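You operate a simulated robot arm through the tools that you are given. There is no shell and no other tool.

You run a simulated robot arm. Do the job below in one go: nothing can be reset, and whatever is moved stays where it is left.

## Task
Vacuum the crumbs off the cleaning bench.
Fine: first move the teal tub to the air bench; wand back and vacuum off after. Set down upright: vacuum wand. What is to be rubbed or washed off counts as gone when no trace of it is left.

The check looks at the end state, three seconds after you hand in, the way a careful person would. Anything else that was tipped, shoved, dropped, spilled or broken makes it a failure.

## Robot
A 6-joint arm with a three-finger gripper, fixed in place. Base frame: the origin is on the floor under the middle of its stand, x ahead of it, y to its left, z up. Units: m, degrees, N and s.
It reaches about 1.213 m from its shoulder. Its first joint turns from -166.0 to 166.0 degrees. Payload 4.89 kg.
Tool frame: the origin (TCP) lies between the finger pads and is the grasp point; the fingertips stand 0.03 m ahead of it; z points along the fingers, y is the line along which they close. The gripper opens to 0.164 m; its body begins 0.125 m behind the TCP.
Orientation is that of the tool frame in the base frame, as a unit quaternion [x, y, z, w]. With the fingers straight down and closing along the base's y, the tool's x points along the base's -x, its y along +y and its z along -z.

## Interface
- The arm moves only by the tool send_rows. Its argument "increments" is a list of rows, each a list of 3 entries, a list of its own where there are three numbers: the finger opening in mm, from 0 to 164, then the shift along the base's x, y, z in mm, then the turn, a rotation vector about the base's x, y, z in degrees. In form: [[gripper, [tx, ty, tz], [rx, ry, rz]], ...]. A call has 1 to 20 rows; each row is the pose to reach, as a shift and turn from the pose commanded when the call began. Each row takes 0.2 s and may step no farther than 0.05 m and 8.6 degrees from the row before; otherwise, or with a gripper value out of range, the whole call is refused. A pose out of reach is approached as far as the arm can. The call stops where the force on the tool passes 40 N (or 10 N more than at its start, if that is more) or the arm is blocked; 0.2 s more then pass. The fingers move at their own pace (about 0.108 m/s each) and stop on an object; they squeeze with about 21 N. The grip force told is the motor's: it shows also when the fingers shut on nothing. Time passes only in rows, and 0.2 s behind the last, so rows that repeat a pose let the fingers close. It gives the time, the measured TCP pose, the force on the tool (base axes), the opening and the grip force at its end, in the units of the frame above (readings bear some noise), with the torque about the TCP (base axes, N m) and any sound that the robot's microphone picked up.
- Cameras (640 x 400 px; columns grow to the right, rows downward): "scene" is fixed at [0.4, -0.4987, 1.6207]; the picture's right is [0.83, -0.55, 0.00], its down [-0.42, -0.64, -0.65] and it looks along [0.36, 0.54, -0.76] (base axes); focal length 277 px, centre (320, 200). "wrist" rides on the gripper at [0.076, -0.002, -0.152] in the tool frame; the picture's right is [0.02, 1.00, 0.00], its down [-0.88, 0.02, -0.47] and it looks along [-0.47, 0.01, 0.88] (tool axes); focal length 247 px, centre (320, 200). There is no depth. A picture from a camera that has moved, and an enlarged one, comes with that camera's place and axes in the base frame and with its lens.
- grab_frame(camera): a new picture of that camera. No time passes.
- lift_body(by): moves the trunk up (or, below 0, down) by that many m; the arm rides with it, the base frame stays. It gives what a move gives, with no picture.
- inspect(camera, box): a new picture of the part [left, top, right, bottom] of that camera's present view, enlarged. No time passes.
- close_job(): hands the job in; it is judged then, once.

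Nothing tells you positions but the pictures and the camera data. Unless the task says otherwise, let go and move clear before handing in.

The tools are called after "Call:" as a command line: name --argument value ..., lists and objects as JSON in quotes. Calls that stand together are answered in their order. send_rows: Moves the arm, as the interface text tells. Its arguments: {"type":"object","properties":{"increments":{"type":"array","items":{"type":"array"}}},"required":["increments"]} The other tools are called the same way: lift_body (by) moves the trunk up or down; grab_frame (camera) takes a picture; inspect (camera, box) takes an enlarged picture of a part of a camera's view; close_job () hands the job in.

At the start:

```text
time_s: 0.0
ee_pos: [0.5284, 0.2337, 1.2255]
tool_rot: [0.0, 1.0, 0.0, 0.0]
ft_force: [0.8, -1.2, 0.7]
moment: [-0.03, 0.03, -0.01]
gripper_width: 0.164
finger_force: 0.2
trunk travel left (down, up): [-0.175, 0.215]
```

scene: 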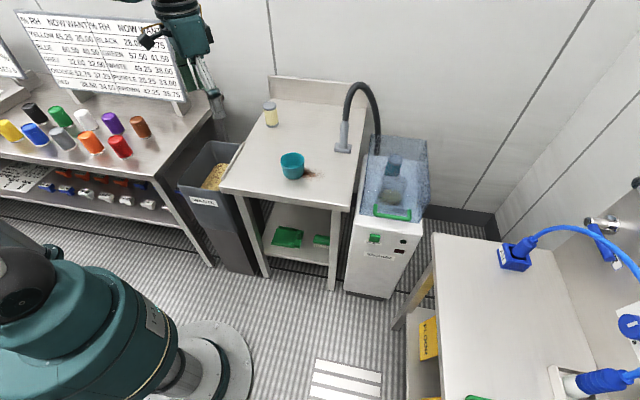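
wrist: 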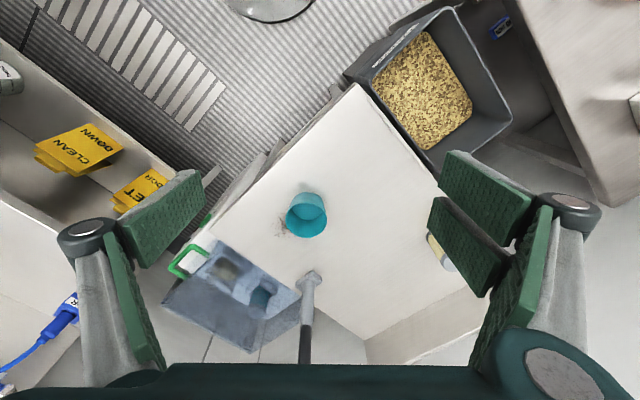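

I see a small bench with the teal tub and a dark patch of crumbs, a vacuum unit (white/blue with a hose) beside it, a bench at right with blue hoses, and a sorting bench at left. I'll take close-ups before I move anything.

Call:
inspect --camera "scene" --box '[220, 70, 440, 300]'

Call:
inspect --camera "scene" --box '[400, 170, 640, 400]'

Call:
inspect --camera "scene" --box '[0, 0, 240, 240]'

Call:
inspect --camera "wrist" --box '[160, 140, 460, 370]'

```text
1.74 times, centred on (330, 185) of scene
camera zoom: at [0.4, -0.4987, 1.6207], right [0.83, -0.55, 0.0], down [-0.42, -0.64, -0.65], along [0.36, 0.54, -0.76], focal length 482 px, centre (303, 226)
```

zoom: 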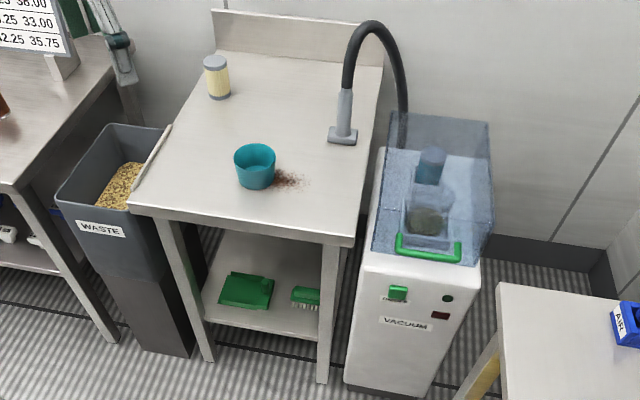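

```text
1.74 times, centred on (520, 285) of scene
camera zoom: at [0.4, -0.4987, 1.6207], right [0.83, -0.55, 0.0], down [-0.42, -0.64, -0.65], along [0.36, 0.54, -0.76], focal length 482 px, centre (-28, 52)
```

zoom: 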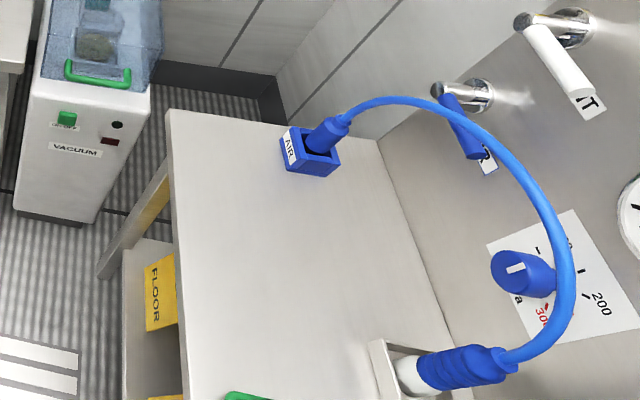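

```text
1.67 times, centred on (120, 120) of scene
camera zoom: at [0.4, -0.4987, 1.6207], right [0.83, -0.55, 0.0], down [-0.42, -0.64, -0.65], along [0.36, 0.54, -0.76], focal length 462 px, centre (653, 333)
```

zoom: 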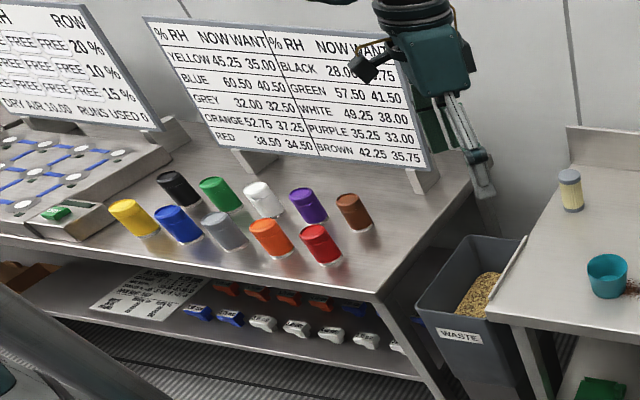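

```text
1.74 times, centred on (310, 255) of wrist
camera zoom: at [0.4509, 0.233, 1.3786], right [-0.02, 1.0, 0.0], down [0.88, 0.02, 0.47], along [0.47, 0.01, -0.88], focal length 430 px, centre (337, 104)
```

zoom: 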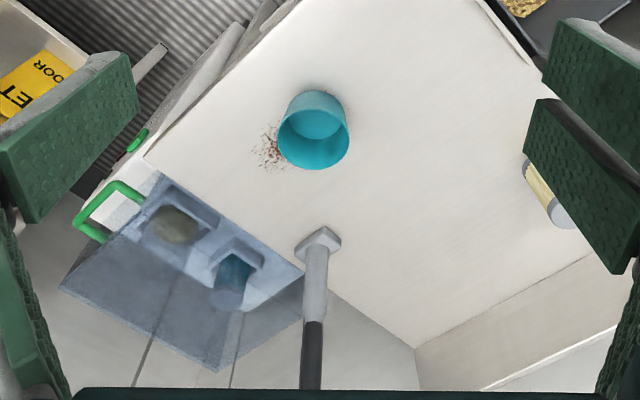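

The bench is turned about 45° and its top is at roughly z≈0.88. I put the tub near (0.75, 0.21), the crumbs near (0.78, 0.15) and the wand near (0.98, 0.21). Next I'm zooming in on the labels and the switch.

Call:
inspect --camera "scene" --box '[340, 180, 440, 300]'

Call:
inspect --camera "scene" --box '[320, 75, 440, 230]'

Call:
inspect --camera "scene" --box '[250, 135, 350, 200]'

Call:
inspect --camera "wrist" --box '[150, 210, 330, 370]'

Call:
inspect --camera "wrist" --box '[0, 60, 200, 240]'

```text
3.33 times, centred on (390, 240) of scene
camera zoom: at [0.4, -0.4987, 1.6207], right [0.83, -0.55, 0.0], down [-0.42, -0.64, -0.65], along [0.36, 0.54, -0.76], focal length 923 px, centre (87, 67)
```

zoom: 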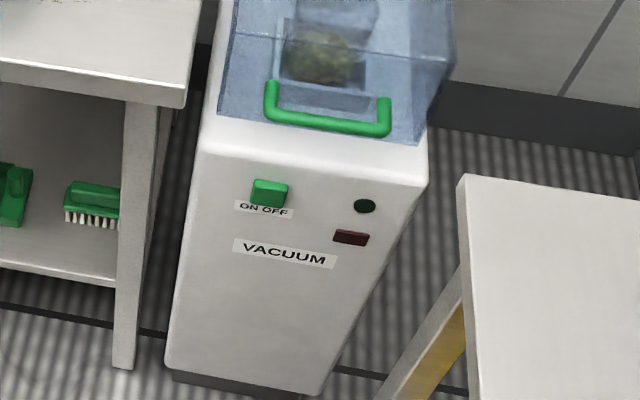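

```text
2.58 times, centred on (380, 152) of scene
camera zoom: at [0.4, -0.4987, 1.6207], right [0.83, -0.55, 0.0], down [-0.42, -0.64, -0.65], along [0.36, 0.54, -0.76], focal length 715 px, centre (165, 323)
```

zoom: 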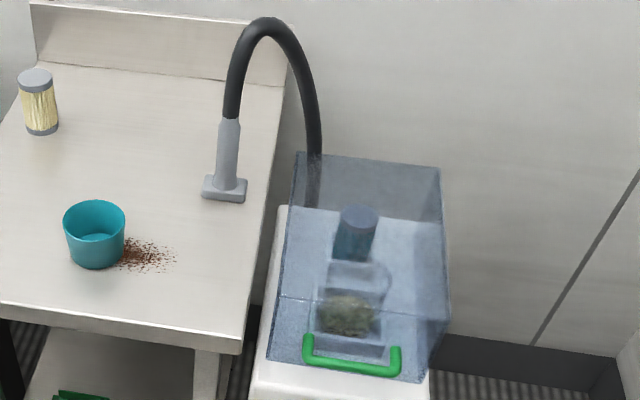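

```text
6.15 times, centred on (300, 168) of scene
camera zoom: at [0.4, -0.4987, 1.6207], right [0.83, -0.55, 0.0], down [-0.42, -0.64, -0.65], along [0.36, 0.54, -0.76], focal length 1704 px, centre (443, 400)
```

zoom: 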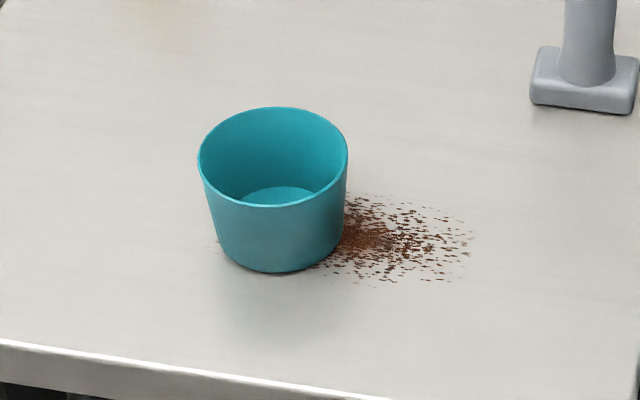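

```text
2.50 times, centred on (240, 290) of wrist
camera zoom: at [0.4509, 0.233, 1.3786], right [-0.02, 1.0, 0.0], down [0.88, 0.02, 0.47], along [0.47, 0.01, -0.88], focal length 617 px, centre (520, -25)
```

zoom: 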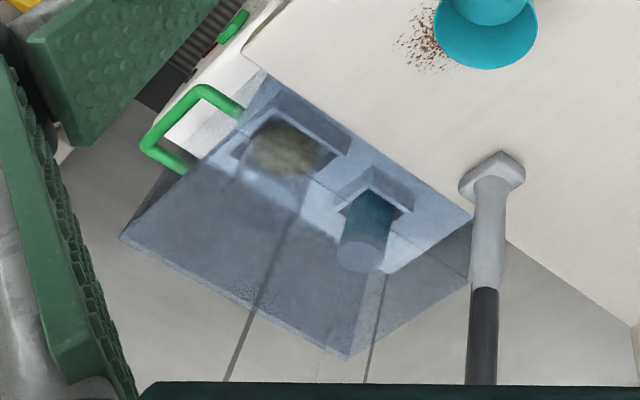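

```text
2.22 times, centred on (100, 150) of wrist
camera zoom: at [0.4509, 0.233, 1.3786], right [-0.02, 1.0, 0.0], down [0.88, 0.02, 0.47], along [0.47, 0.01, -0.88], focal length 549 px, centre (809, 311)
```

zoom: 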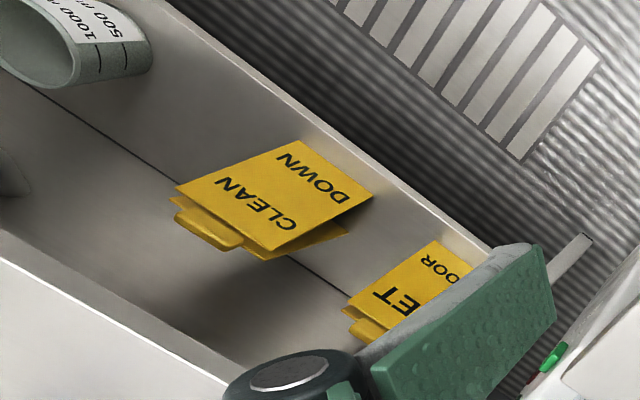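

The vacuum has a transparent lid with a filter and a dust cup under it, an ON/OFF switch and two indicators. I'm moving the wrist camera right and turning it for a better look at the air bench and the vacuum front.

Call:
send_rows --increments '[[164, [-5, -40, 10], [0, 0, -6]], [164, [-10, -80, 20], [0, 0, -12]], [164, [-15, -120, 30], [0, 0, -18]], [164, [-20, -160, 40], [0, 0, -24]], [164, [-25, -200, 50], [0, 0, -30]], [164, [-30, -240, 60], [0, 0, -36]], [164, [-35, -280, 60], [0, 0, -42]], [164, [-40, -320, 60], [0, 0, -45]], [164, [-40, -360, 60], [0, 0, -45]]]'

Call:
grab_frame --camera "wrist"

Call:
grab_frame --camera "scene"

```text
time_s: 2.0
ee_pos: [0.4876, -0.1262, 1.2858]
tool_rot: [0.383, 0.924, 0.0, 0.0]
ft_force: [-0.8, 1.6, 0.6]
moment: [-0.13, -0.07, 0.01]
gripper_width: 0.1642
finger_force: 0.1
trunk travel left (down, up): [-0.175, 0.215]
```

```text
taken
camera wrist: at [0.4324, -0.073, 1.4389], right [0.69, 0.72, 0.0], down [0.64, -0.61, 0.47], along [0.34, -0.33, -0.88], focal length 247 px, centre (320, 200)
```

wrist: 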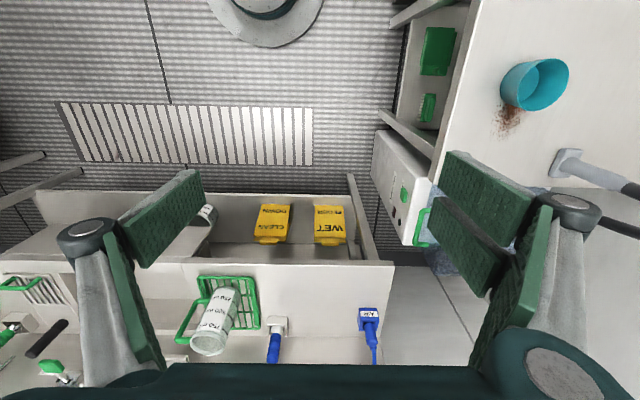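

```text
taken
```

scene: 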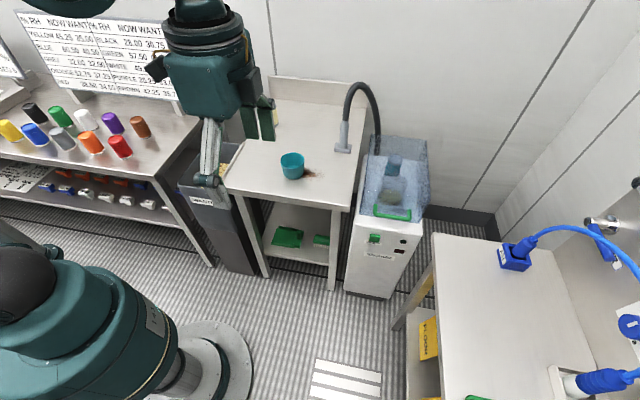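

The right bench carries the AIR block, a green rack holding a bottle, and more objects to its far side. Zooming in on it to identify which bench is the air bench.

Call:
inspect --camera "wrist" --box '[0, 180, 200, 400]'

Call:
inspect --camera "wrist" --box '[150, 170, 450, 370]'

Call:
inspect --camera "wrist" --box '[360, 110, 460, 260]'

```text
1.82 times, centred on (100, 290) of wrist
camera zoom: at [0.4324, -0.073, 1.4389], right [0.69, 0.72, 0.0], down [0.64, -0.61, 0.47], along [0.34, -0.33, -0.88], focal length 449 px, centre (720, 36)
```

zoom: 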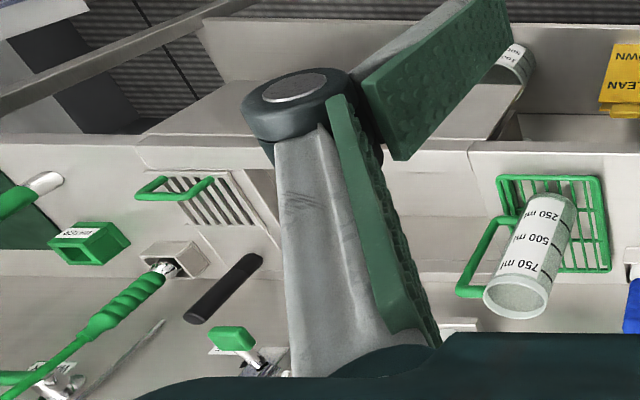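

```text
2.00 times, centred on (300, 270) of wrist
camera zoom: at [0.4324, -0.073, 1.4389], right [0.69, 0.72, 0.0], down [0.64, -0.61, 0.47], along [0.34, -0.33, -0.88], focal length 494 px, centre (360, 60)
```

zoom: 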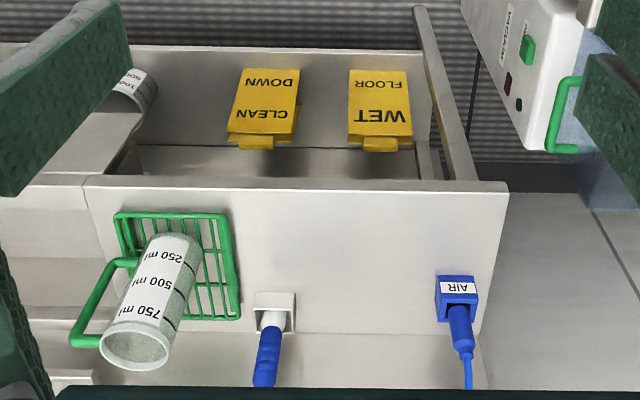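

```text
2.67 times, centred on (410, 185) of wrist
camera zoom: at [0.4324, -0.073, 1.4389], right [0.69, 0.72, 0.0], down [0.64, -0.61, 0.47], along [0.34, -0.33, -0.88], focal length 659 px, centre (80, 240)
```

zoom: 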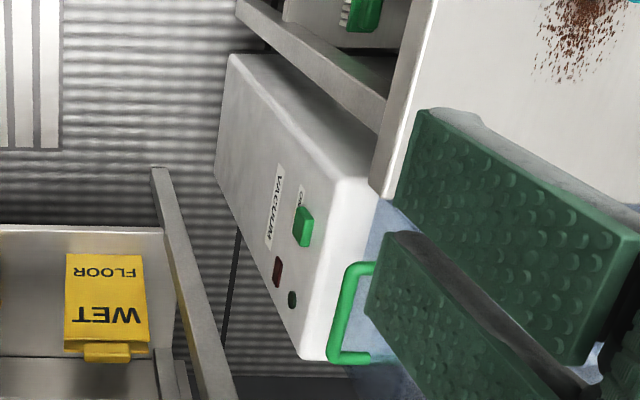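

The right bench (AIR block, rack with bottle) is the air bench. Its top is at z≈0.86 and there is free space around (0.90, -0.49). I'm going to hover above the tub to locate it precisely.

Call:
send_rows --increments '[[164, [20, 30, 0], [0, 0, 5]], [164, [40, 60, 0], [0, 0, 10]], [164, [60, 90, -10], [0, 0, 15]], [164, [80, 120, -25], [0, 0, 20]], [164, [105, 150, -45], [0, 0, 25]], [164, [130, 185, -65], [0, 0, 30]], [164, [155, 220, -85], [0, 0, 35]], [164, [180, 255, -105], [0, 0, 40]], [164, [205, 290, -125], [0, 0, 43]], [164, [225, 320, -150], [0, 0, 45]], [164, [240, 336, -165], [0, 0, 45]], [164, [240, 336, -165], [0, 0, 45]]]'

Call:
grab_frame --camera "wrist"

Call:
grab_frame --camera "scene"

```text
time_s: 4.6
ee_pos: [0.7285, 0.2114, 1.12]
tool_rot: [0.0, 1.0, 0.0, 0.0]
ft_force: [-0.3, -0.4, -0.8]
moment: [-0.04, 0.1, -0.01]
gripper_width: 0.1639
finger_force: 0.1
trunk travel left (down, up): [-0.175, 0.215]
```

```text
taken
camera wrist: at [0.6522, 0.2104, 1.273], right [-0.02, 1.0, 0.0], down [0.88, 0.02, 0.47], along [0.47, 0.01, -0.88], focal length 247 px, centre (320, 200)
```

wrist: 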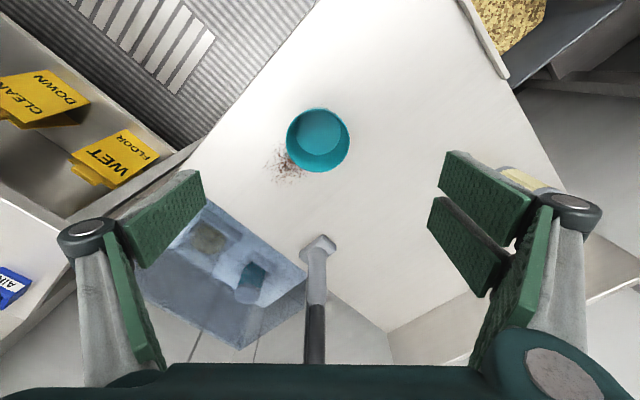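

```text
taken
```

scene: 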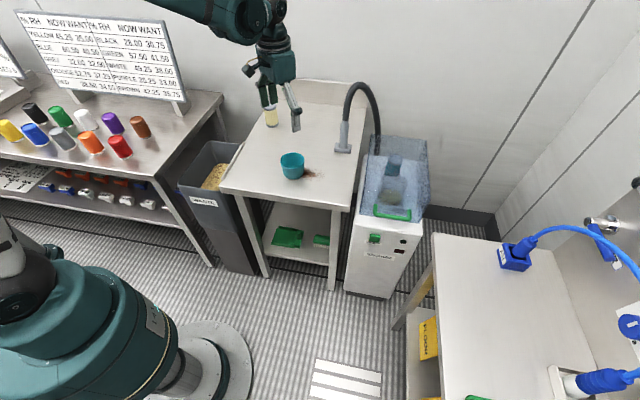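

The tub is clear in the wrist view. I'm zooming in to measure its rim and base.

Call:
inspect --camera "wrist" --box '[260, 90, 380, 190]'

Call:
inspect --camera "wrist" --box '[270, 220, 370, 380]'

Call:
inspect --camera "wrist" --box '[160, 180, 320, 360]'

```text
4.00 times, centred on (320, 140) of wrist
camera zoom: at [0.6522, 0.2104, 1.273], right [-0.02, 1.0, 0.0], down [0.88, 0.02, 0.47], along [0.47, 0.01, -0.88], focal length 988 px, centre (320, 440)
```

zoom: 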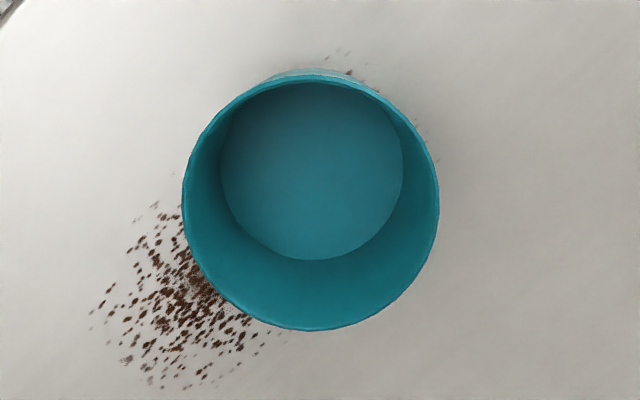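

```text
2.50 times, centred on (320, 300) of wrist
camera zoom: at [0.6522, 0.2104, 1.273], right [-0.02, 1.0, 0.0], down [0.88, 0.02, 0.47], along [0.47, 0.01, -0.88], focal length 617 px, centre (320, -50)
```

zoom: 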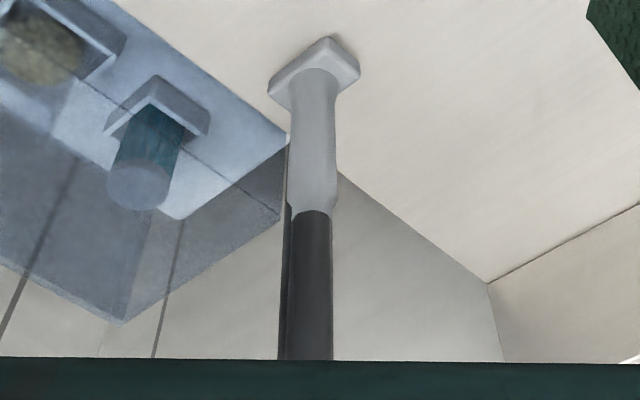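

```text
2.22 times, centred on (240, 270) of wrist
camera zoom: at [0.6522, 0.2104, 1.273], right [-0.02, 1.0, 0.0], down [0.88, 0.02, 0.47], along [0.47, 0.01, -0.88], focal length 549 px, centre (498, 44)
```

zoom: 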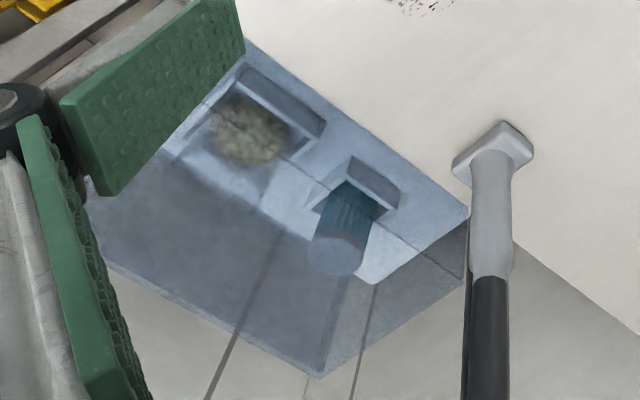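

The tub rim is about 89 mm across, centred near (0.743, 0.209). I'm lowering straight down to measure its height from the change in scale.

Call:
send_rows --increments '[[164, [7, -1, -35], [0, 0, 0]], [164, [15, -2, -70], [0, 0, 0]], [164, [15, -2, -100], [0, 0, 0]], [164, [15, -2, -100], [0, 0, 0]]]'

Call:
grab_frame --camera "wrist"

Call:
inspect --camera "scene" --box '[240, 90, 360, 200]'

```text
time_s: 5.6
ee_pos: [0.7422, 0.2082, 1.02]
tool_rot: [0.001, 1.0, -0.001, 0.001]
ft_force: [1.4, -0.2, 0.2]
moment: [-0.03, 0.07, -0.02]
gripper_width: 0.1639
finger_force: 0.0
trunk travel left (down, up): [-0.175, 0.215]
```

```text
taken
camera wrist: at [0.666, 0.2073, 1.1737], right [-0.02, 1.0, 0.0], down [0.88, 0.02, 0.47], along [0.47, 0.01, -0.88], focal length 247 px, centre (320, 200)
```

wrist: 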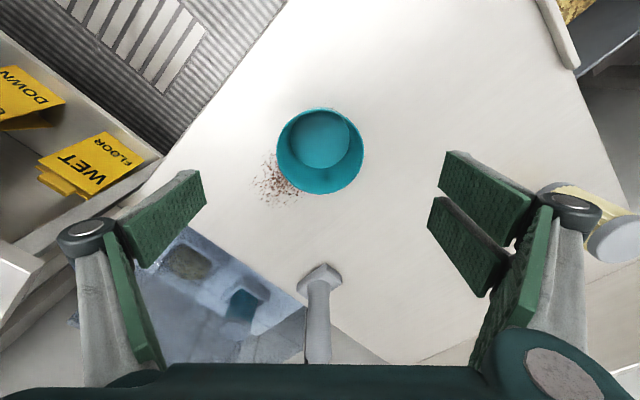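

```text
3.64 times, centred on (300, 145) of scene
camera zoom: at [0.4, -0.4987, 1.6207], right [0.83, -0.55, 0.0], down [-0.42, -0.64, -0.65], along [0.36, 0.54, -0.76], focal length 1007 px, centre (393, 400)
```

zoom: 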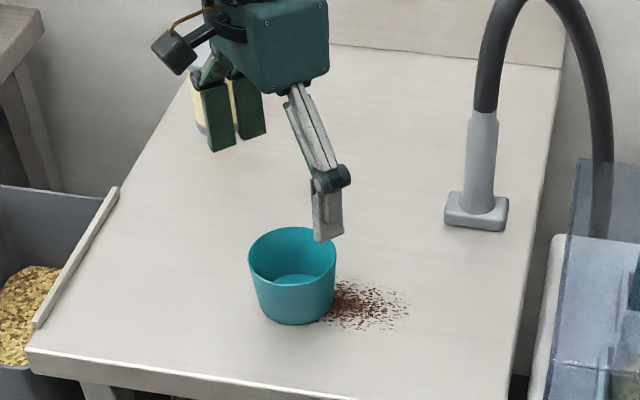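

Zooming in on the tub at this height for a finer depth estimate.

Call:
inspect --camera "wrist" --box '[260, 100, 380, 200]'

Call:
inspect --camera "wrist" --box '[280, 250, 380, 370]'

```text
4.00 times, centred on (320, 150) of wrist
camera zoom: at [0.666, 0.2073, 1.1737], right [-0.02, 1.0, 0.0], down [0.88, 0.02, 0.47], along [0.47, 0.01, -0.88], focal length 988 px, centre (320, 400)
```

zoom: 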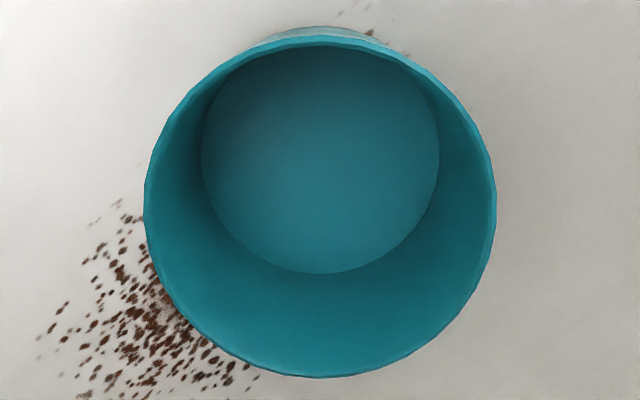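

```text
3.33 times, centred on (330, 310) of wrist
camera zoom: at [0.666, 0.2073, 1.1737], right [-0.02, 1.0, 0.0], down [0.88, 0.02, 0.47], along [0.47, 0.01, -0.88], focal length 823 px, centre (287, -167)
```

zoom: 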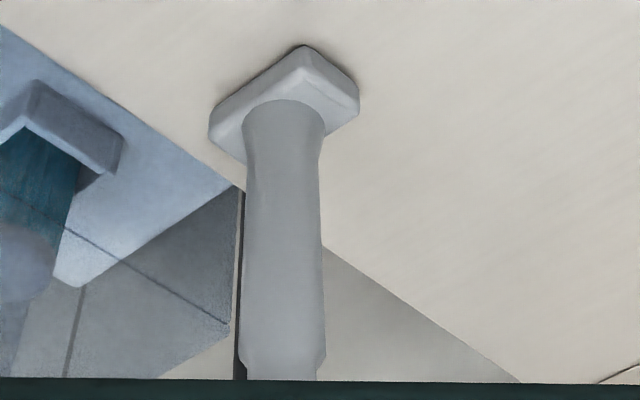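

The rim is at z≈0.924, centred at (0.743, 0.209), and the bench is at about 0.866. I'm descending and closing around the tub.

Call:
send_rows --increments '[[164, [0, 0, -35], [0, 0, 0]], [164, [0, 0, -70], [0, 0, 0]], [164, [0, 0, -95], [0, 0, 0]], [164, [0, 0, -110], [0, 0, 0]], [164, [0, 0, -110], [0, 0, 0]]]'

Call:
grab_frame --camera "wrist"

Call:
inspect --camera "scene" --box '[240, 100, 360, 200]'

```text
time_s: 6.8
ee_pos: [0.7437, 0.2085, 0.9103]
tool_rot: [0.0, 1.0, -0.001, 0.0]
ft_force: [-0.2, -1.1, 0.0]
moment: [-0.02, 0.06, -0.01]
gripper_width: 0.1641
finger_force: 0.0
trunk travel left (down, up): [-0.175, 0.215]
```

```text
taken
camera wrist: at [0.6668, 0.2067, 1.0626], right [-0.02, 1.0, 0.0], down [0.88, 0.02, 0.47], along [0.47, 0.01, -0.88], focal length 247 px, centre (320, 200)
```

wrist: 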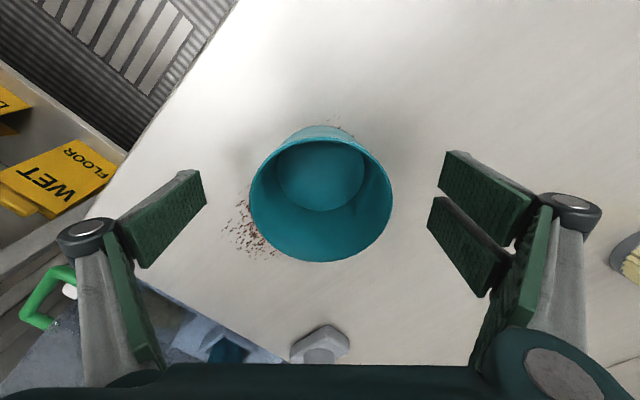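

```text
4.00 times, centred on (300, 150) of scene
camera zoom: at [0.4, -0.4987, 1.6207], right [0.83, -0.55, 0.0], down [-0.42, -0.64, -0.65], along [0.36, 0.54, -0.76], focal length 1108 px, centre (400, 400)
```

zoom: 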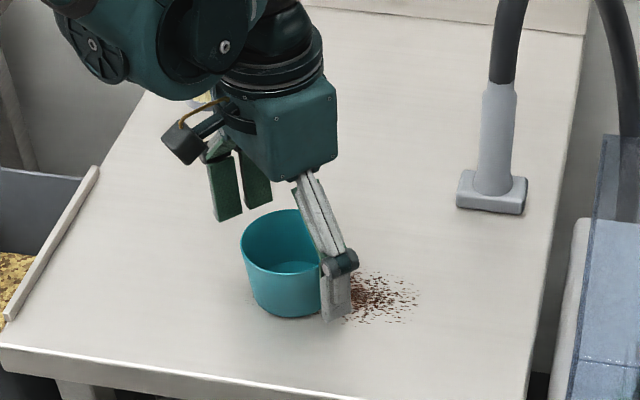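

The tub is centred between the fingers, so I'm closing on it.

Call:
send_rows --increments '[[60, [0, 0, 0], [0, 0, 0]], [60, [0, 0, 0], [0, 0, 0]], [60, [0, 0, 0], [0, 0, 0]], [60, [0, 0, 0], [0, 0, 0]]]'

Call:
grab_frame --camera "wrist"

```text
time_s: 7.8
ee_pos: [0.7439, 0.2074, 0.9102]
tool_rot: [0.0, 1.0, 0.0, 0.0]
ft_force: [0.6, -0.7, 2.4]
moment: [0.04, -0.01, 0.02]
gripper_width: 0.0855
finger_force: 20.8
trunk travel left (down, up): [-0.175, 0.215]
```

```text
taken
camera wrist: at [0.6666, 0.2066, 1.063], right [-0.02, 1.0, 0.0], down [0.88, 0.02, 0.47], along [0.47, 0.01, -0.88], focal length 247 px, centre (320, 200)
```

wrist: 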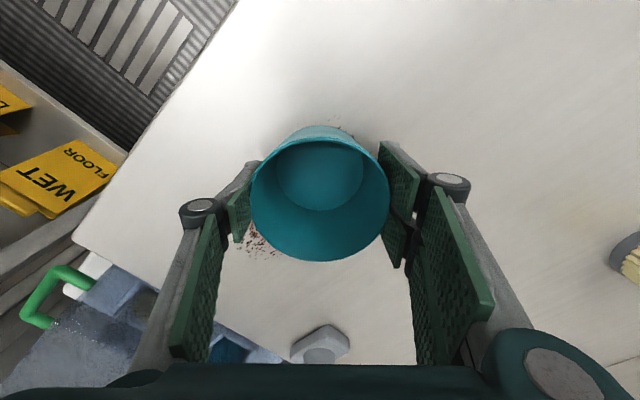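

Both fingers hold the tub at 85 mm opening and 21 N. I'm lifting it a little to test the hold.

Call:
send_rows --increments '[[60, [0, 0, 15], [0, 0, 0]], [60, [0, 0, 40], [0, 0, 0]], [60, [0, 0, 80], [0, 0, 0]], [60, [0, 0, 120], [0, 0, 0]], [60, [0, 0, 160], [0, 0, 0]]]'

Call:
grab_frame --camera "wrist"

Call:
inspect --camera "scene" --box '[220, 60, 400, 200]'

```text
time_s: 9.0
ee_pos: [0.7411, 0.2109, 1.0709]
tool_rot: [0.0, 1.0, 0.0, 0.0]
ft_force: [0.8, -0.4, -1.0]
moment: [-0.02, 0.07, 0.02]
gripper_width: 0.0853
finger_force: 21.4
trunk travel left (down, up): [-0.175, 0.215]
```

```text
taken
camera wrist: at [0.6644, 0.2088, 1.2237], right [-0.02, 1.0, 0.0], down [0.88, 0.02, 0.47], along [0.47, 0.01, -0.88], focal length 247 px, centre (320, 200)
```

wrist: 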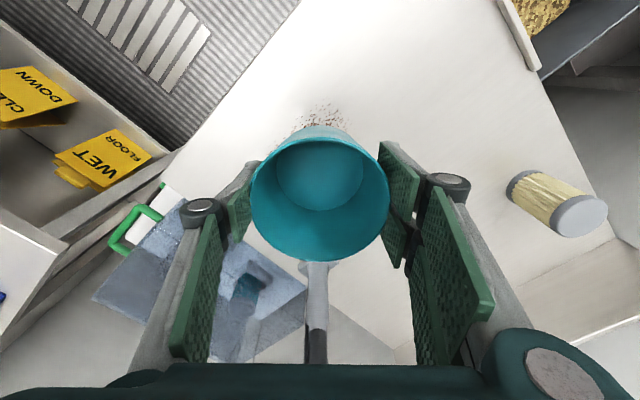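

```text
2.86 times, centred on (310, 130) of scene
camera zoom: at [0.4, -0.4987, 1.6207], right [0.83, -0.55, 0.0], down [-0.42, -0.64, -0.65], along [0.36, 0.54, -0.76], focal length 791 px, centre (349, 400)
```

zoom: 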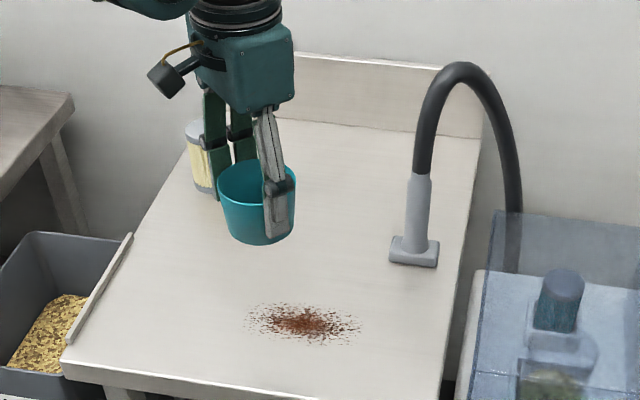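

The tub is secure and the crumbs under it are now exposed. I'm carrying it high and around the vacuum to hover over the free spot on the air bench.

Call:
send_rows --increments '[[60, [-10, -20, 30], [0, 0, -3]], [60, [-20, -55, 60], [0, 0, -6]], [60, [-30, -95, 80], [0, 0, -9]], [60, [-35, -135, 90], [0, 0, -12]], [60, [-40, -175, 90], [0, 0, -15]], [60, [-40, -215, 90], [0, 0, -18]], [60, [-40, -255, 90], [0, 0, -21]], [60, [-35, -295, 90], [0, 0, -24]], [60, [-25, -335, 90], [0, 0, -27]], [60, [-10, -375, 90], [0, 0, -30]], [60, [10, -410, 90], [0, 0, -33]], [60, [30, -445, 85], [0, 0, -36]], [60, [55, -480, 80], [0, 0, -39]], [60, [80, -515, 75], [0, 0, -42]], [60, [105, -550, 70], [0, 0, -45]], [60, [130, -590, 65], [0, 0, -45]], [60, [145, -630, 60], [0, 0, -45]], [60, [155, -665, 55], [0, 0, -45]], [60, [157, -690, 50], [0, 0, -45]], [60, [157, -694, 45], [0, 0, -45]]]'

Call:
grab_frame --camera "wrist"

Call:
grab_frame --camera "scene"

```text
time_s: 13.2
ee_pos: [0.9, -0.488, 1.1158]
tool_rot: [0.383, 0.924, 0.0, 0.0]
ft_force: [-0.9, -0.5, -1.2]
moment: [0.09, -0.02, 0.0]
gripper_width: 0.0853
finger_force: 20.8
trunk travel left (down, up): [-0.175, 0.215]
```

```text
taken
camera wrist: at [0.844, -0.4347, 1.2686], right [0.69, 0.72, 0.0], down [0.64, -0.61, 0.47], along [0.34, -0.33, -0.88], focal length 247 px, centre (320, 200)
```

wrist: 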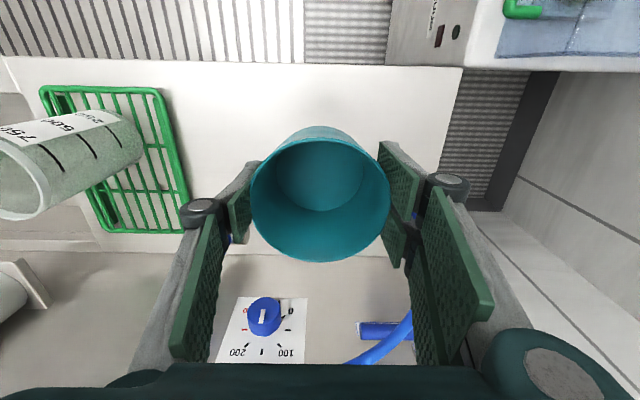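

```text
taken
```

scene: 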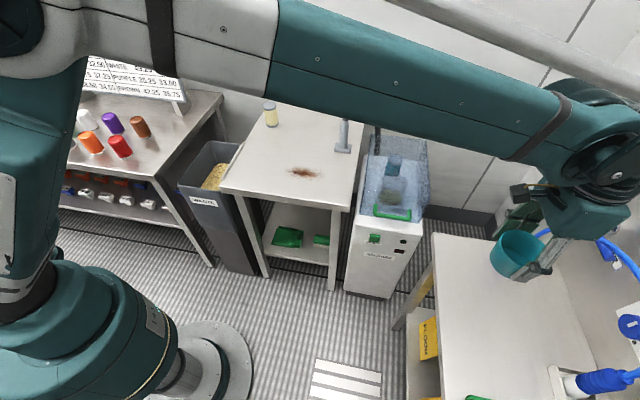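

The tub hovers over clear bench, with the rack and bottle well left and the AIR hose behind. I'm descending to just above the surface.

Call:
send_rows --increments '[[60, [0, 0, -40], [0, 0, 0]], [60, [0, 0, -80], [0, 0, 0]], [60, [0, 0, -120], [0, 0, 0]], [60, [0, 0, -155], [0, 0, 0]], [60, [0, 0, -180], [0, 0, 0]], [60, [0, 0, -190], [0, 0, 0]], [60, [0, 0, -190], [0, 0, 0]]]'

Call:
grab_frame --camera "wrist"

Call:
inspect --camera "scene" --box '[430, 180, 640, 340]'

```text
time_s: 14.8
ee_pos: [0.8996, -0.4873, 0.9247]
tool_rot: [0.382, 0.924, 0.001, 0.0]
ft_force: [0.3, -1.0, -0.2]
moment: [0.04, 0.01, 0.02]
gripper_width: 0.0853
finger_force: 20.8
trunk travel left (down, up): [-0.175, 0.215]
```

```text
taken
camera wrist: at [0.8446, -0.4339, 1.0772], right [0.69, 0.72, 0.0], down [0.64, -0.61, 0.47], along [0.34, -0.33, -0.88], focal length 247 px, centre (320, 200)
```

wrist: 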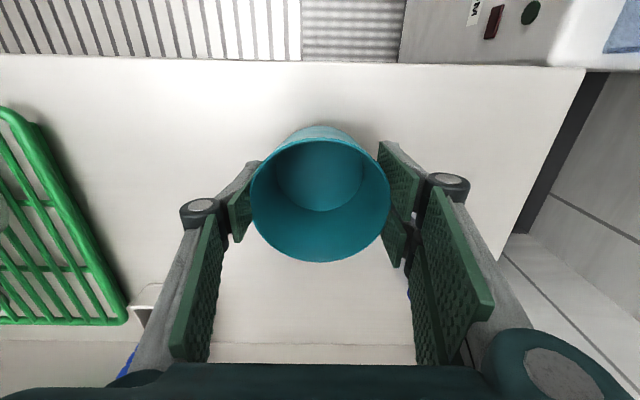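

```text
2.50 times, centred on (535, 260) of scene
camera zoom: at [0.4, -0.4987, 1.6207], right [0.83, -0.55, 0.0], down [-0.42, -0.64, -0.65], along [0.36, 0.54, -0.76], focal length 692 px, centre (-218, 50)
```

zoom: 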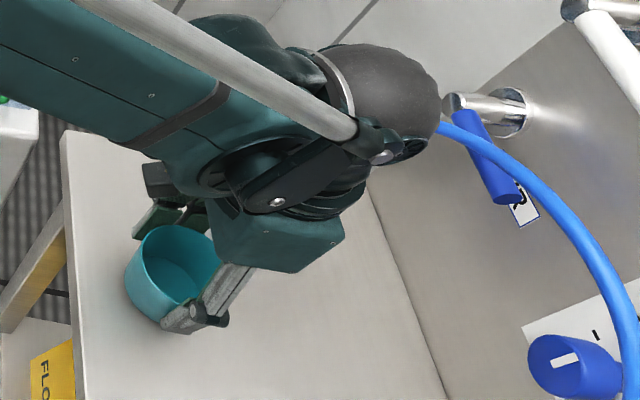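

The tub is about 2 cm above the surface and the space is clear. I'm lowering in small steps to feel contact.

Call:
send_rows --increments '[[60, [0, 0, -5], [0, 0, 0]], [60, [0, 0, -10], [0, 0, 0]], [60, [0, 0, -13], [0, 0, 0]], [60, [0, 0, -13], [0, 0, 0]]]'

```text
time_s: 15.8
ee_pos: [0.8997, -0.4861, 0.913]
tool_rot: [0.382, 0.924, 0.0, 0.0]
ft_force: [-0.3, -0.7, -0.7]
moment: [0.03, 0.0, -0.04]
gripper_width: 0.0857
finger_force: 20.7
trunk travel left (down, up): [-0.175, 0.215]
```

Call:
send_rows --increments '[[60, [0, 0, -2], [0, 0, 0]], [60, [0, 0, -4], [0, 0, 0]], [60, [0, 0, -4], [0, 0, 0]]]'

Call:
grab_frame --camera "wrist"

```text
time_s: 16.6
ee_pos: [0.8995, -0.4868, 0.9092]
tool_rot: [0.382, 0.924, 0.0, 0.0]
ft_force: [1.1, -2.4, 16.0]
moment: [-0.01, 0.01, 0.21]
gripper_width: 0.0854
finger_force: 21.1
trunk travel left (down, up): [-0.175, 0.215]
```

```text
taken
camera wrist: at [0.8439, -0.4329, 1.0622], right [0.69, 0.72, 0.0], down [0.64, -0.61, 0.47], along [0.34, -0.33, -0.88], focal length 247 px, centre (320, 200)
```

wrist: 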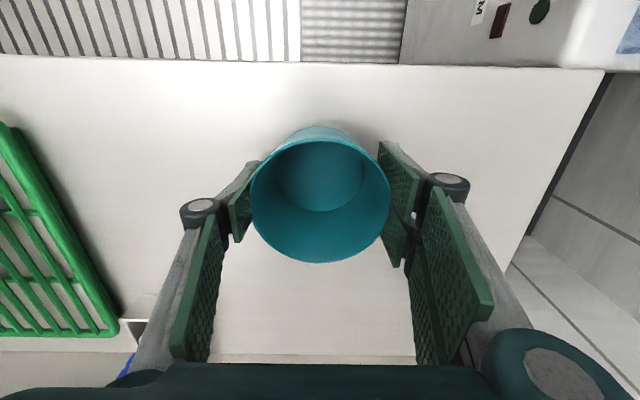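

Contact at z≈0.910 with 16 N. I'm easing up 1 mm to relieve the load, then opening.

Call:
send_rows --increments '[[60, [0, 0, 1], [0, 0, 0]], [90, [0, 0, 1], [0, 0, 0]], [110, [0, 0, 1], [0, 0, 0]], [150, [0, 0, 1], [0, 0, 0]], [164, [0, 0, 1], [0, 0, 0]], [164, [0, 0, 1], [0, 0, 0]]]'

Call:
grab_frame --camera "wrist"

```text
time_s: 18.0
ee_pos: [0.9001, -0.4849, 0.9086]
tool_rot: [0.383, 0.924, 0.0, 0.0]
ft_force: [0.5, 0.2, 0.6]
moment: [0.03, 0.01, 0.01]
gripper_width: 0.164
finger_force: 0.0
trunk travel left (down, up): [-0.175, 0.215]
```

```text
taken
camera wrist: at [0.8446, -0.4329, 1.0625], right [0.69, 0.72, 0.0], down [0.64, -0.61, 0.47], along [0.34, -0.33, -0.88], focal length 247 px, centre (320, 200)
```

wrist: 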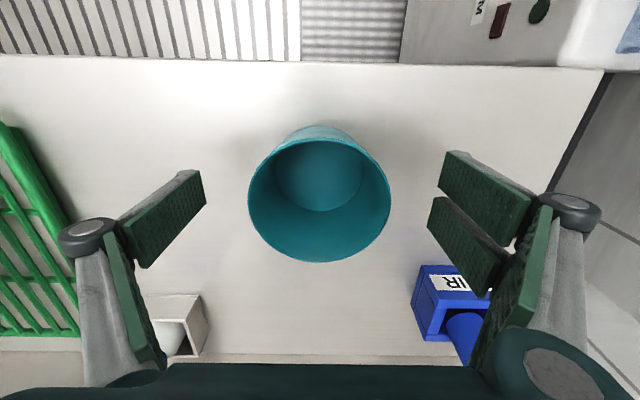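

The tub stands upright on the air bench, released. I'm rising straight up and clear.

Call:
send_rows --increments '[[164, [0, 0, 30], [0, 0, 0]], [164, [0, 0, 70], [0, 0, 0]], [164, [0, 0, 115], [0, 0, 0]], [164, [0, 0, 160], [0, 0, 0]], [164, [0, 0, 200], [0, 0, 0]], [164, [-30, 30, 215], [0, 0, 0]], [164, [-60, 60, 215], [0, 0, 0]]]'

Call:
grab_frame --camera "wrist"

```text
time_s: 19.6
ee_pos: [0.8409, -0.425, 1.1257]
tool_rot: [0.383, 0.924, 0.0, 0.0]
ft_force: [0.3, -1.0, -1.1]
moment: [0.23, 0.15, -0.02]
gripper_width: 0.1641
finger_force: 0.0
trunk travel left (down, up): [-0.175, 0.215]
```

```text
taken
camera wrist: at [0.7851, -0.3716, 1.278], right [0.69, 0.72, 0.0], down [0.64, -0.61, 0.47], along [0.34, -0.33, -0.88], focal length 247 px, centre (320, 200)
```

wrist: 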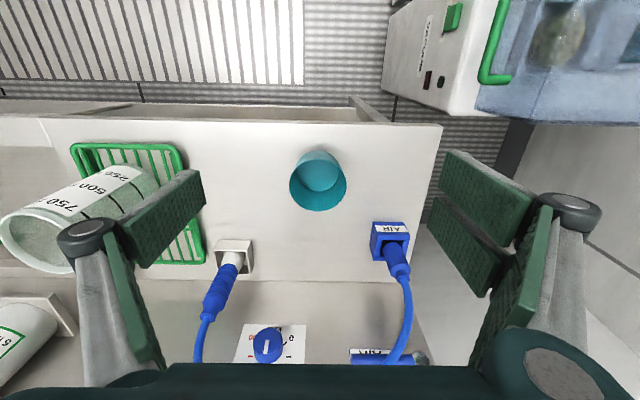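

The tub is upright on the air bench. I'm turning the wrist camera toward the vacuum's front face to study the switch.

Call:
send_rows --increments '[[164, [-10, 10, 0], [0, 0, 7.5]], [164, [-20, 22, 0], [0, 0, 15]], [164, [-30, 34, 0], [0, 0, 22.5]], [164, [-40, 46, 0], [0, 0, 30]], [164, [-50, 58, 0], [0, 0, 37.5]], [164, [-60, 70, 0], [0, 0, 45]], [164, [-70, 82, 0], [0, 0, 52.5]], [164, [-80, 95, 0], [0, 0, 60]], [164, [-90, 108, -10], [0, 0, 67.5]], [164, [-100, 120, -30], [0, 0, 75]], [164, [-105, 135, -60], [0, 0, 82.5]], [164, [-105, 145, -90], [0, 0, 90]], [164, [-105, 145, -90], [0, 0, 90]]]'

Call:
grab_frame --camera "wrist"

Call:
grab_frame --camera "scene"

```text
time_s: 22.4
ee_pos: [0.7348, -0.2803, 1.0348]
tool_rot: [-0.384, 0.923, 0.0, 0.0]
ft_force: [0.2, -0.1, -0.2]
moment: [-0.01, 0.07, 0.01]
gripper_width: 0.1637
finger_force: 0.0
trunk travel left (down, up): [-0.175, 0.215]
```

```text
taken
camera wrist: at [0.6821, -0.3353, 1.1869], right [-0.72, 0.69, 0.0], down [0.61, 0.64, 0.47], along [0.33, 0.34, -0.88], focal length 247 px, centre (320, 200)
```

wrist: 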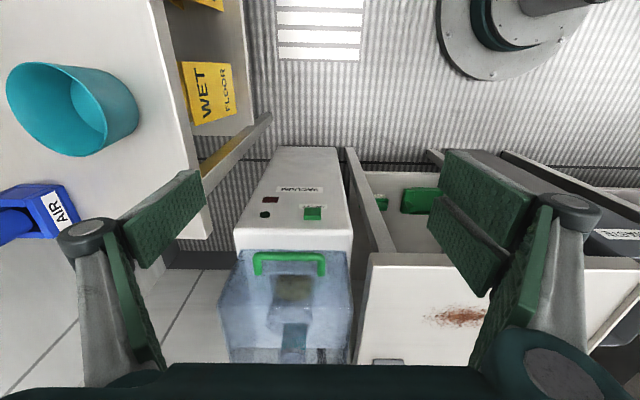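

```text
taken
```

scene: 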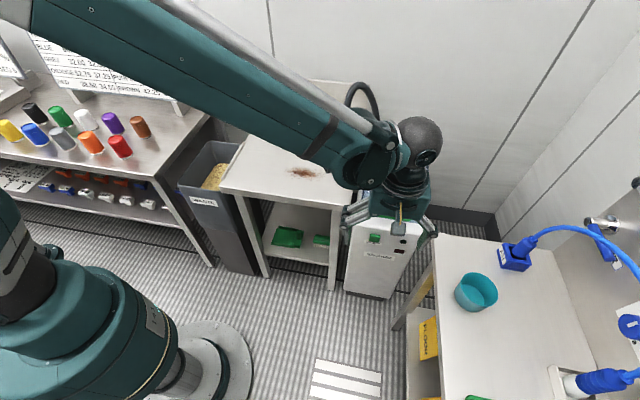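

Call:
inspect --camera "wrist" --box '[220, 140, 380, 290]'

Call:
inspect --camera "wrist" --box '[280, 170, 350, 240]'

Call:
inspect --camera "wrist" --box '[210, 235, 370, 370]'

Call:
inspect --camera "scene" --box '[350, 220, 420, 270]'

```text
2.67 times, centred on (300, 215) of wrist
camera zoom: at [0.6821, -0.3353, 1.1869], right [-0.72, 0.69, 0.0], down [0.61, 0.64, 0.47], along [0.33, 0.34, -0.88], focal length 659 px, centre (373, 160)
```

zoom: 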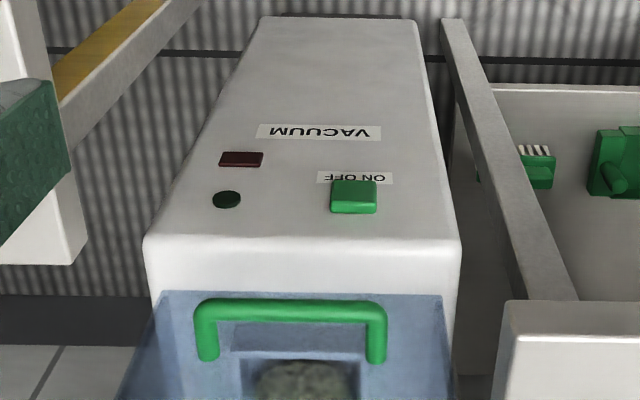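

```text
5.71 times, centred on (315, 205) of wrist
camera zoom: at [0.6821, -0.3353, 1.1869], right [-0.72, 0.69, 0.0], down [0.61, 0.64, 0.47], along [0.33, 0.34, -0.88], focal length 1411 px, centre (349, 171)
```

zoom: 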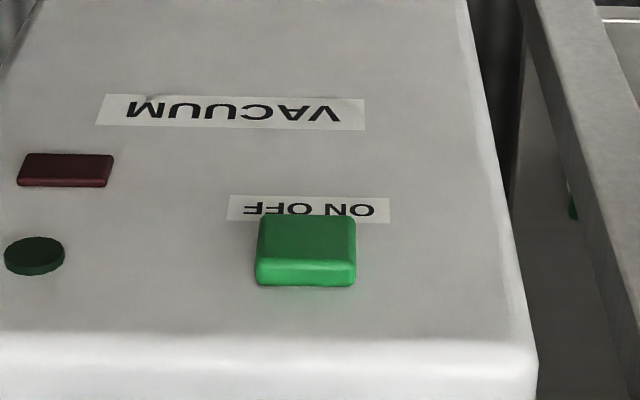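

```text
2.96 times, centred on (290, 302) of wrist
camera zoom: at [0.6821, -0.3353, 1.1869], right [-0.72, 0.69, 0.0], down [0.61, 0.64, 0.47], along [0.33, 0.34, -0.88], focal length 732 px, centre (409, -104)
```

zoom: 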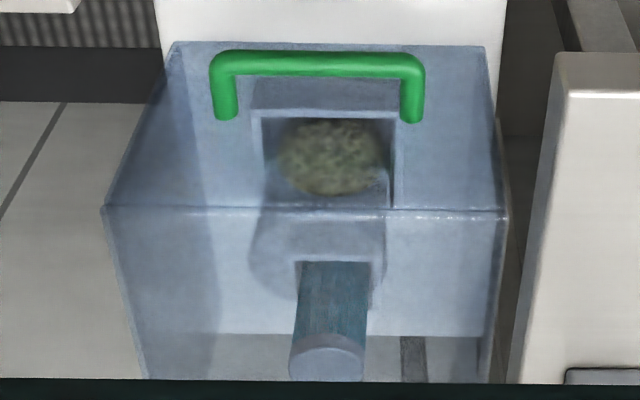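

```text
8.00 times, centred on (385, 245) of scene
camera zoom: at [0.4, -0.4987, 1.6207], right [0.83, -0.55, 0.0], down [-0.42, -0.64, -0.65], along [0.36, 0.54, -0.76], focal length 2216 px, centre (-200, -160)
```

zoom: 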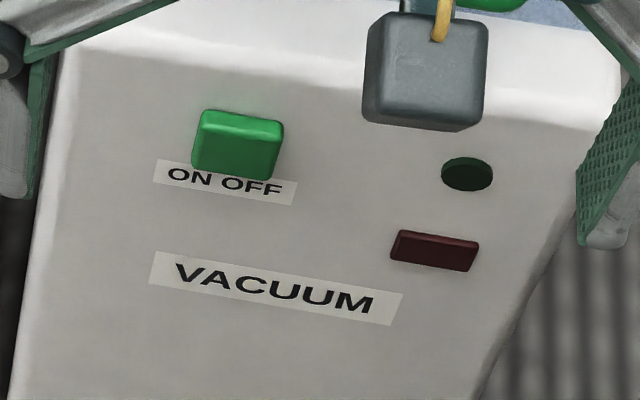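

The switch is a push button about 4 cm square, with its front face near (0.897, -0.135, 0.705) and facing (-0.7, -0.7). I'm closing the fingers and tilting the tool 45° to stage in front of it.

Call:
send_rows --increments '[[0, [4, 2, -29], [3.977, -3.977, 0]], [0, [9, 4, -58], [7.95, -7.95, 0]], [0, [13, 7, -87], [11.93, -11.93, 0]], [0, [18, 9, -116], [15.91, -15.91, 0]], [0, [22, 11, -145], [19.89, -19.89, 0]], [0, [26, 13, -174], [23.86, -23.86, 0]], [0, [31, 15, -203], [27.84, -27.84, 0]], [0, [35, 18, -235], [31.82, -31.82, 0]], [0, [35, 18, -235], [31.82, -31.82, 0]]]'

Call:
grab_frame --camera "wrist"

Call:
grab_frame --camera "scene"

```text
time_s: 24.4
ee_pos: [0.77, -0.2622, 0.8005]
tool_rot: [-0.354, 0.853, 0.146, 0.354]
ft_force: [0.2, -0.1, -0.6]
moment: [0.04, 0.0, 0.02]
gripper_width: 0.0001
finger_force: 21.2
trunk travel left (down, up): [-0.175, 0.215]
```

```text
taken
camera wrist: at [0.6562, -0.377, 0.855], right [-0.72, 0.7, -0.02], down [0.19, 0.22, 0.96], along [0.67, 0.68, -0.29], focal length 247 px, centre (320, 200)
```

wrist: 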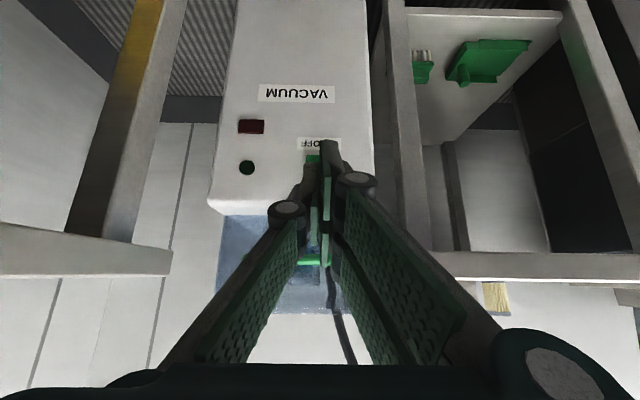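

```text
taken
```

scene: 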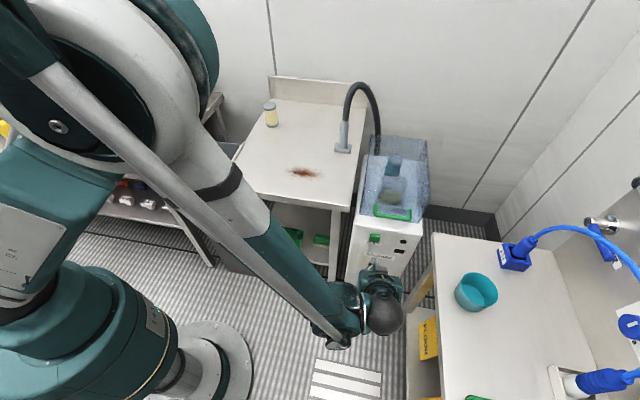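

The tool is staged in front of the face. I'm zooming in to check finger alignment with the button.

Call:
inspect --camera "wrist" --box '[260, 110, 390, 220]'

Call:
inspect --camera "scene" --box '[340, 220, 430, 310]'

```text
3.64 times, centred on (325, 165) of wrist
camera zoom: at [0.6562, -0.377, 0.855], right [-0.72, 0.7, -0.02], down [0.19, 0.22, 0.96], along [0.67, 0.68, -0.29], focal length 898 px, centre (302, 327)
```

zoom: 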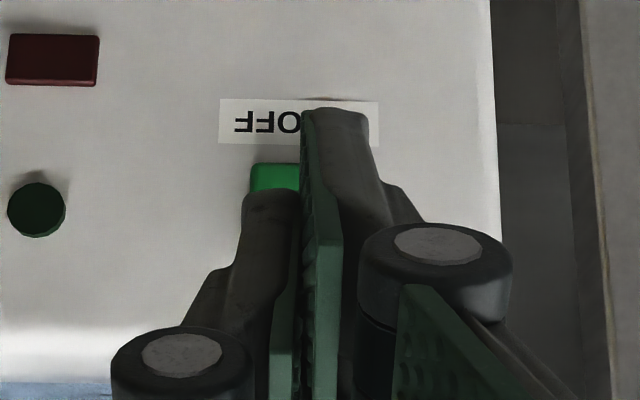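

```text
4.44 times, centred on (385, 265) of scene
camera zoom: at [0.4, -0.4987, 1.6207], right [0.83, -0.55, 0.0], down [-0.42, -0.64, -0.65], along [0.36, 0.54, -0.76], focal length 1231 px, centre (31, -89)
```

zoom: 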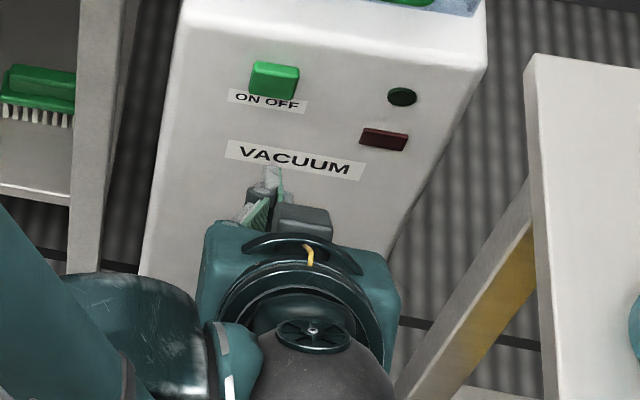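

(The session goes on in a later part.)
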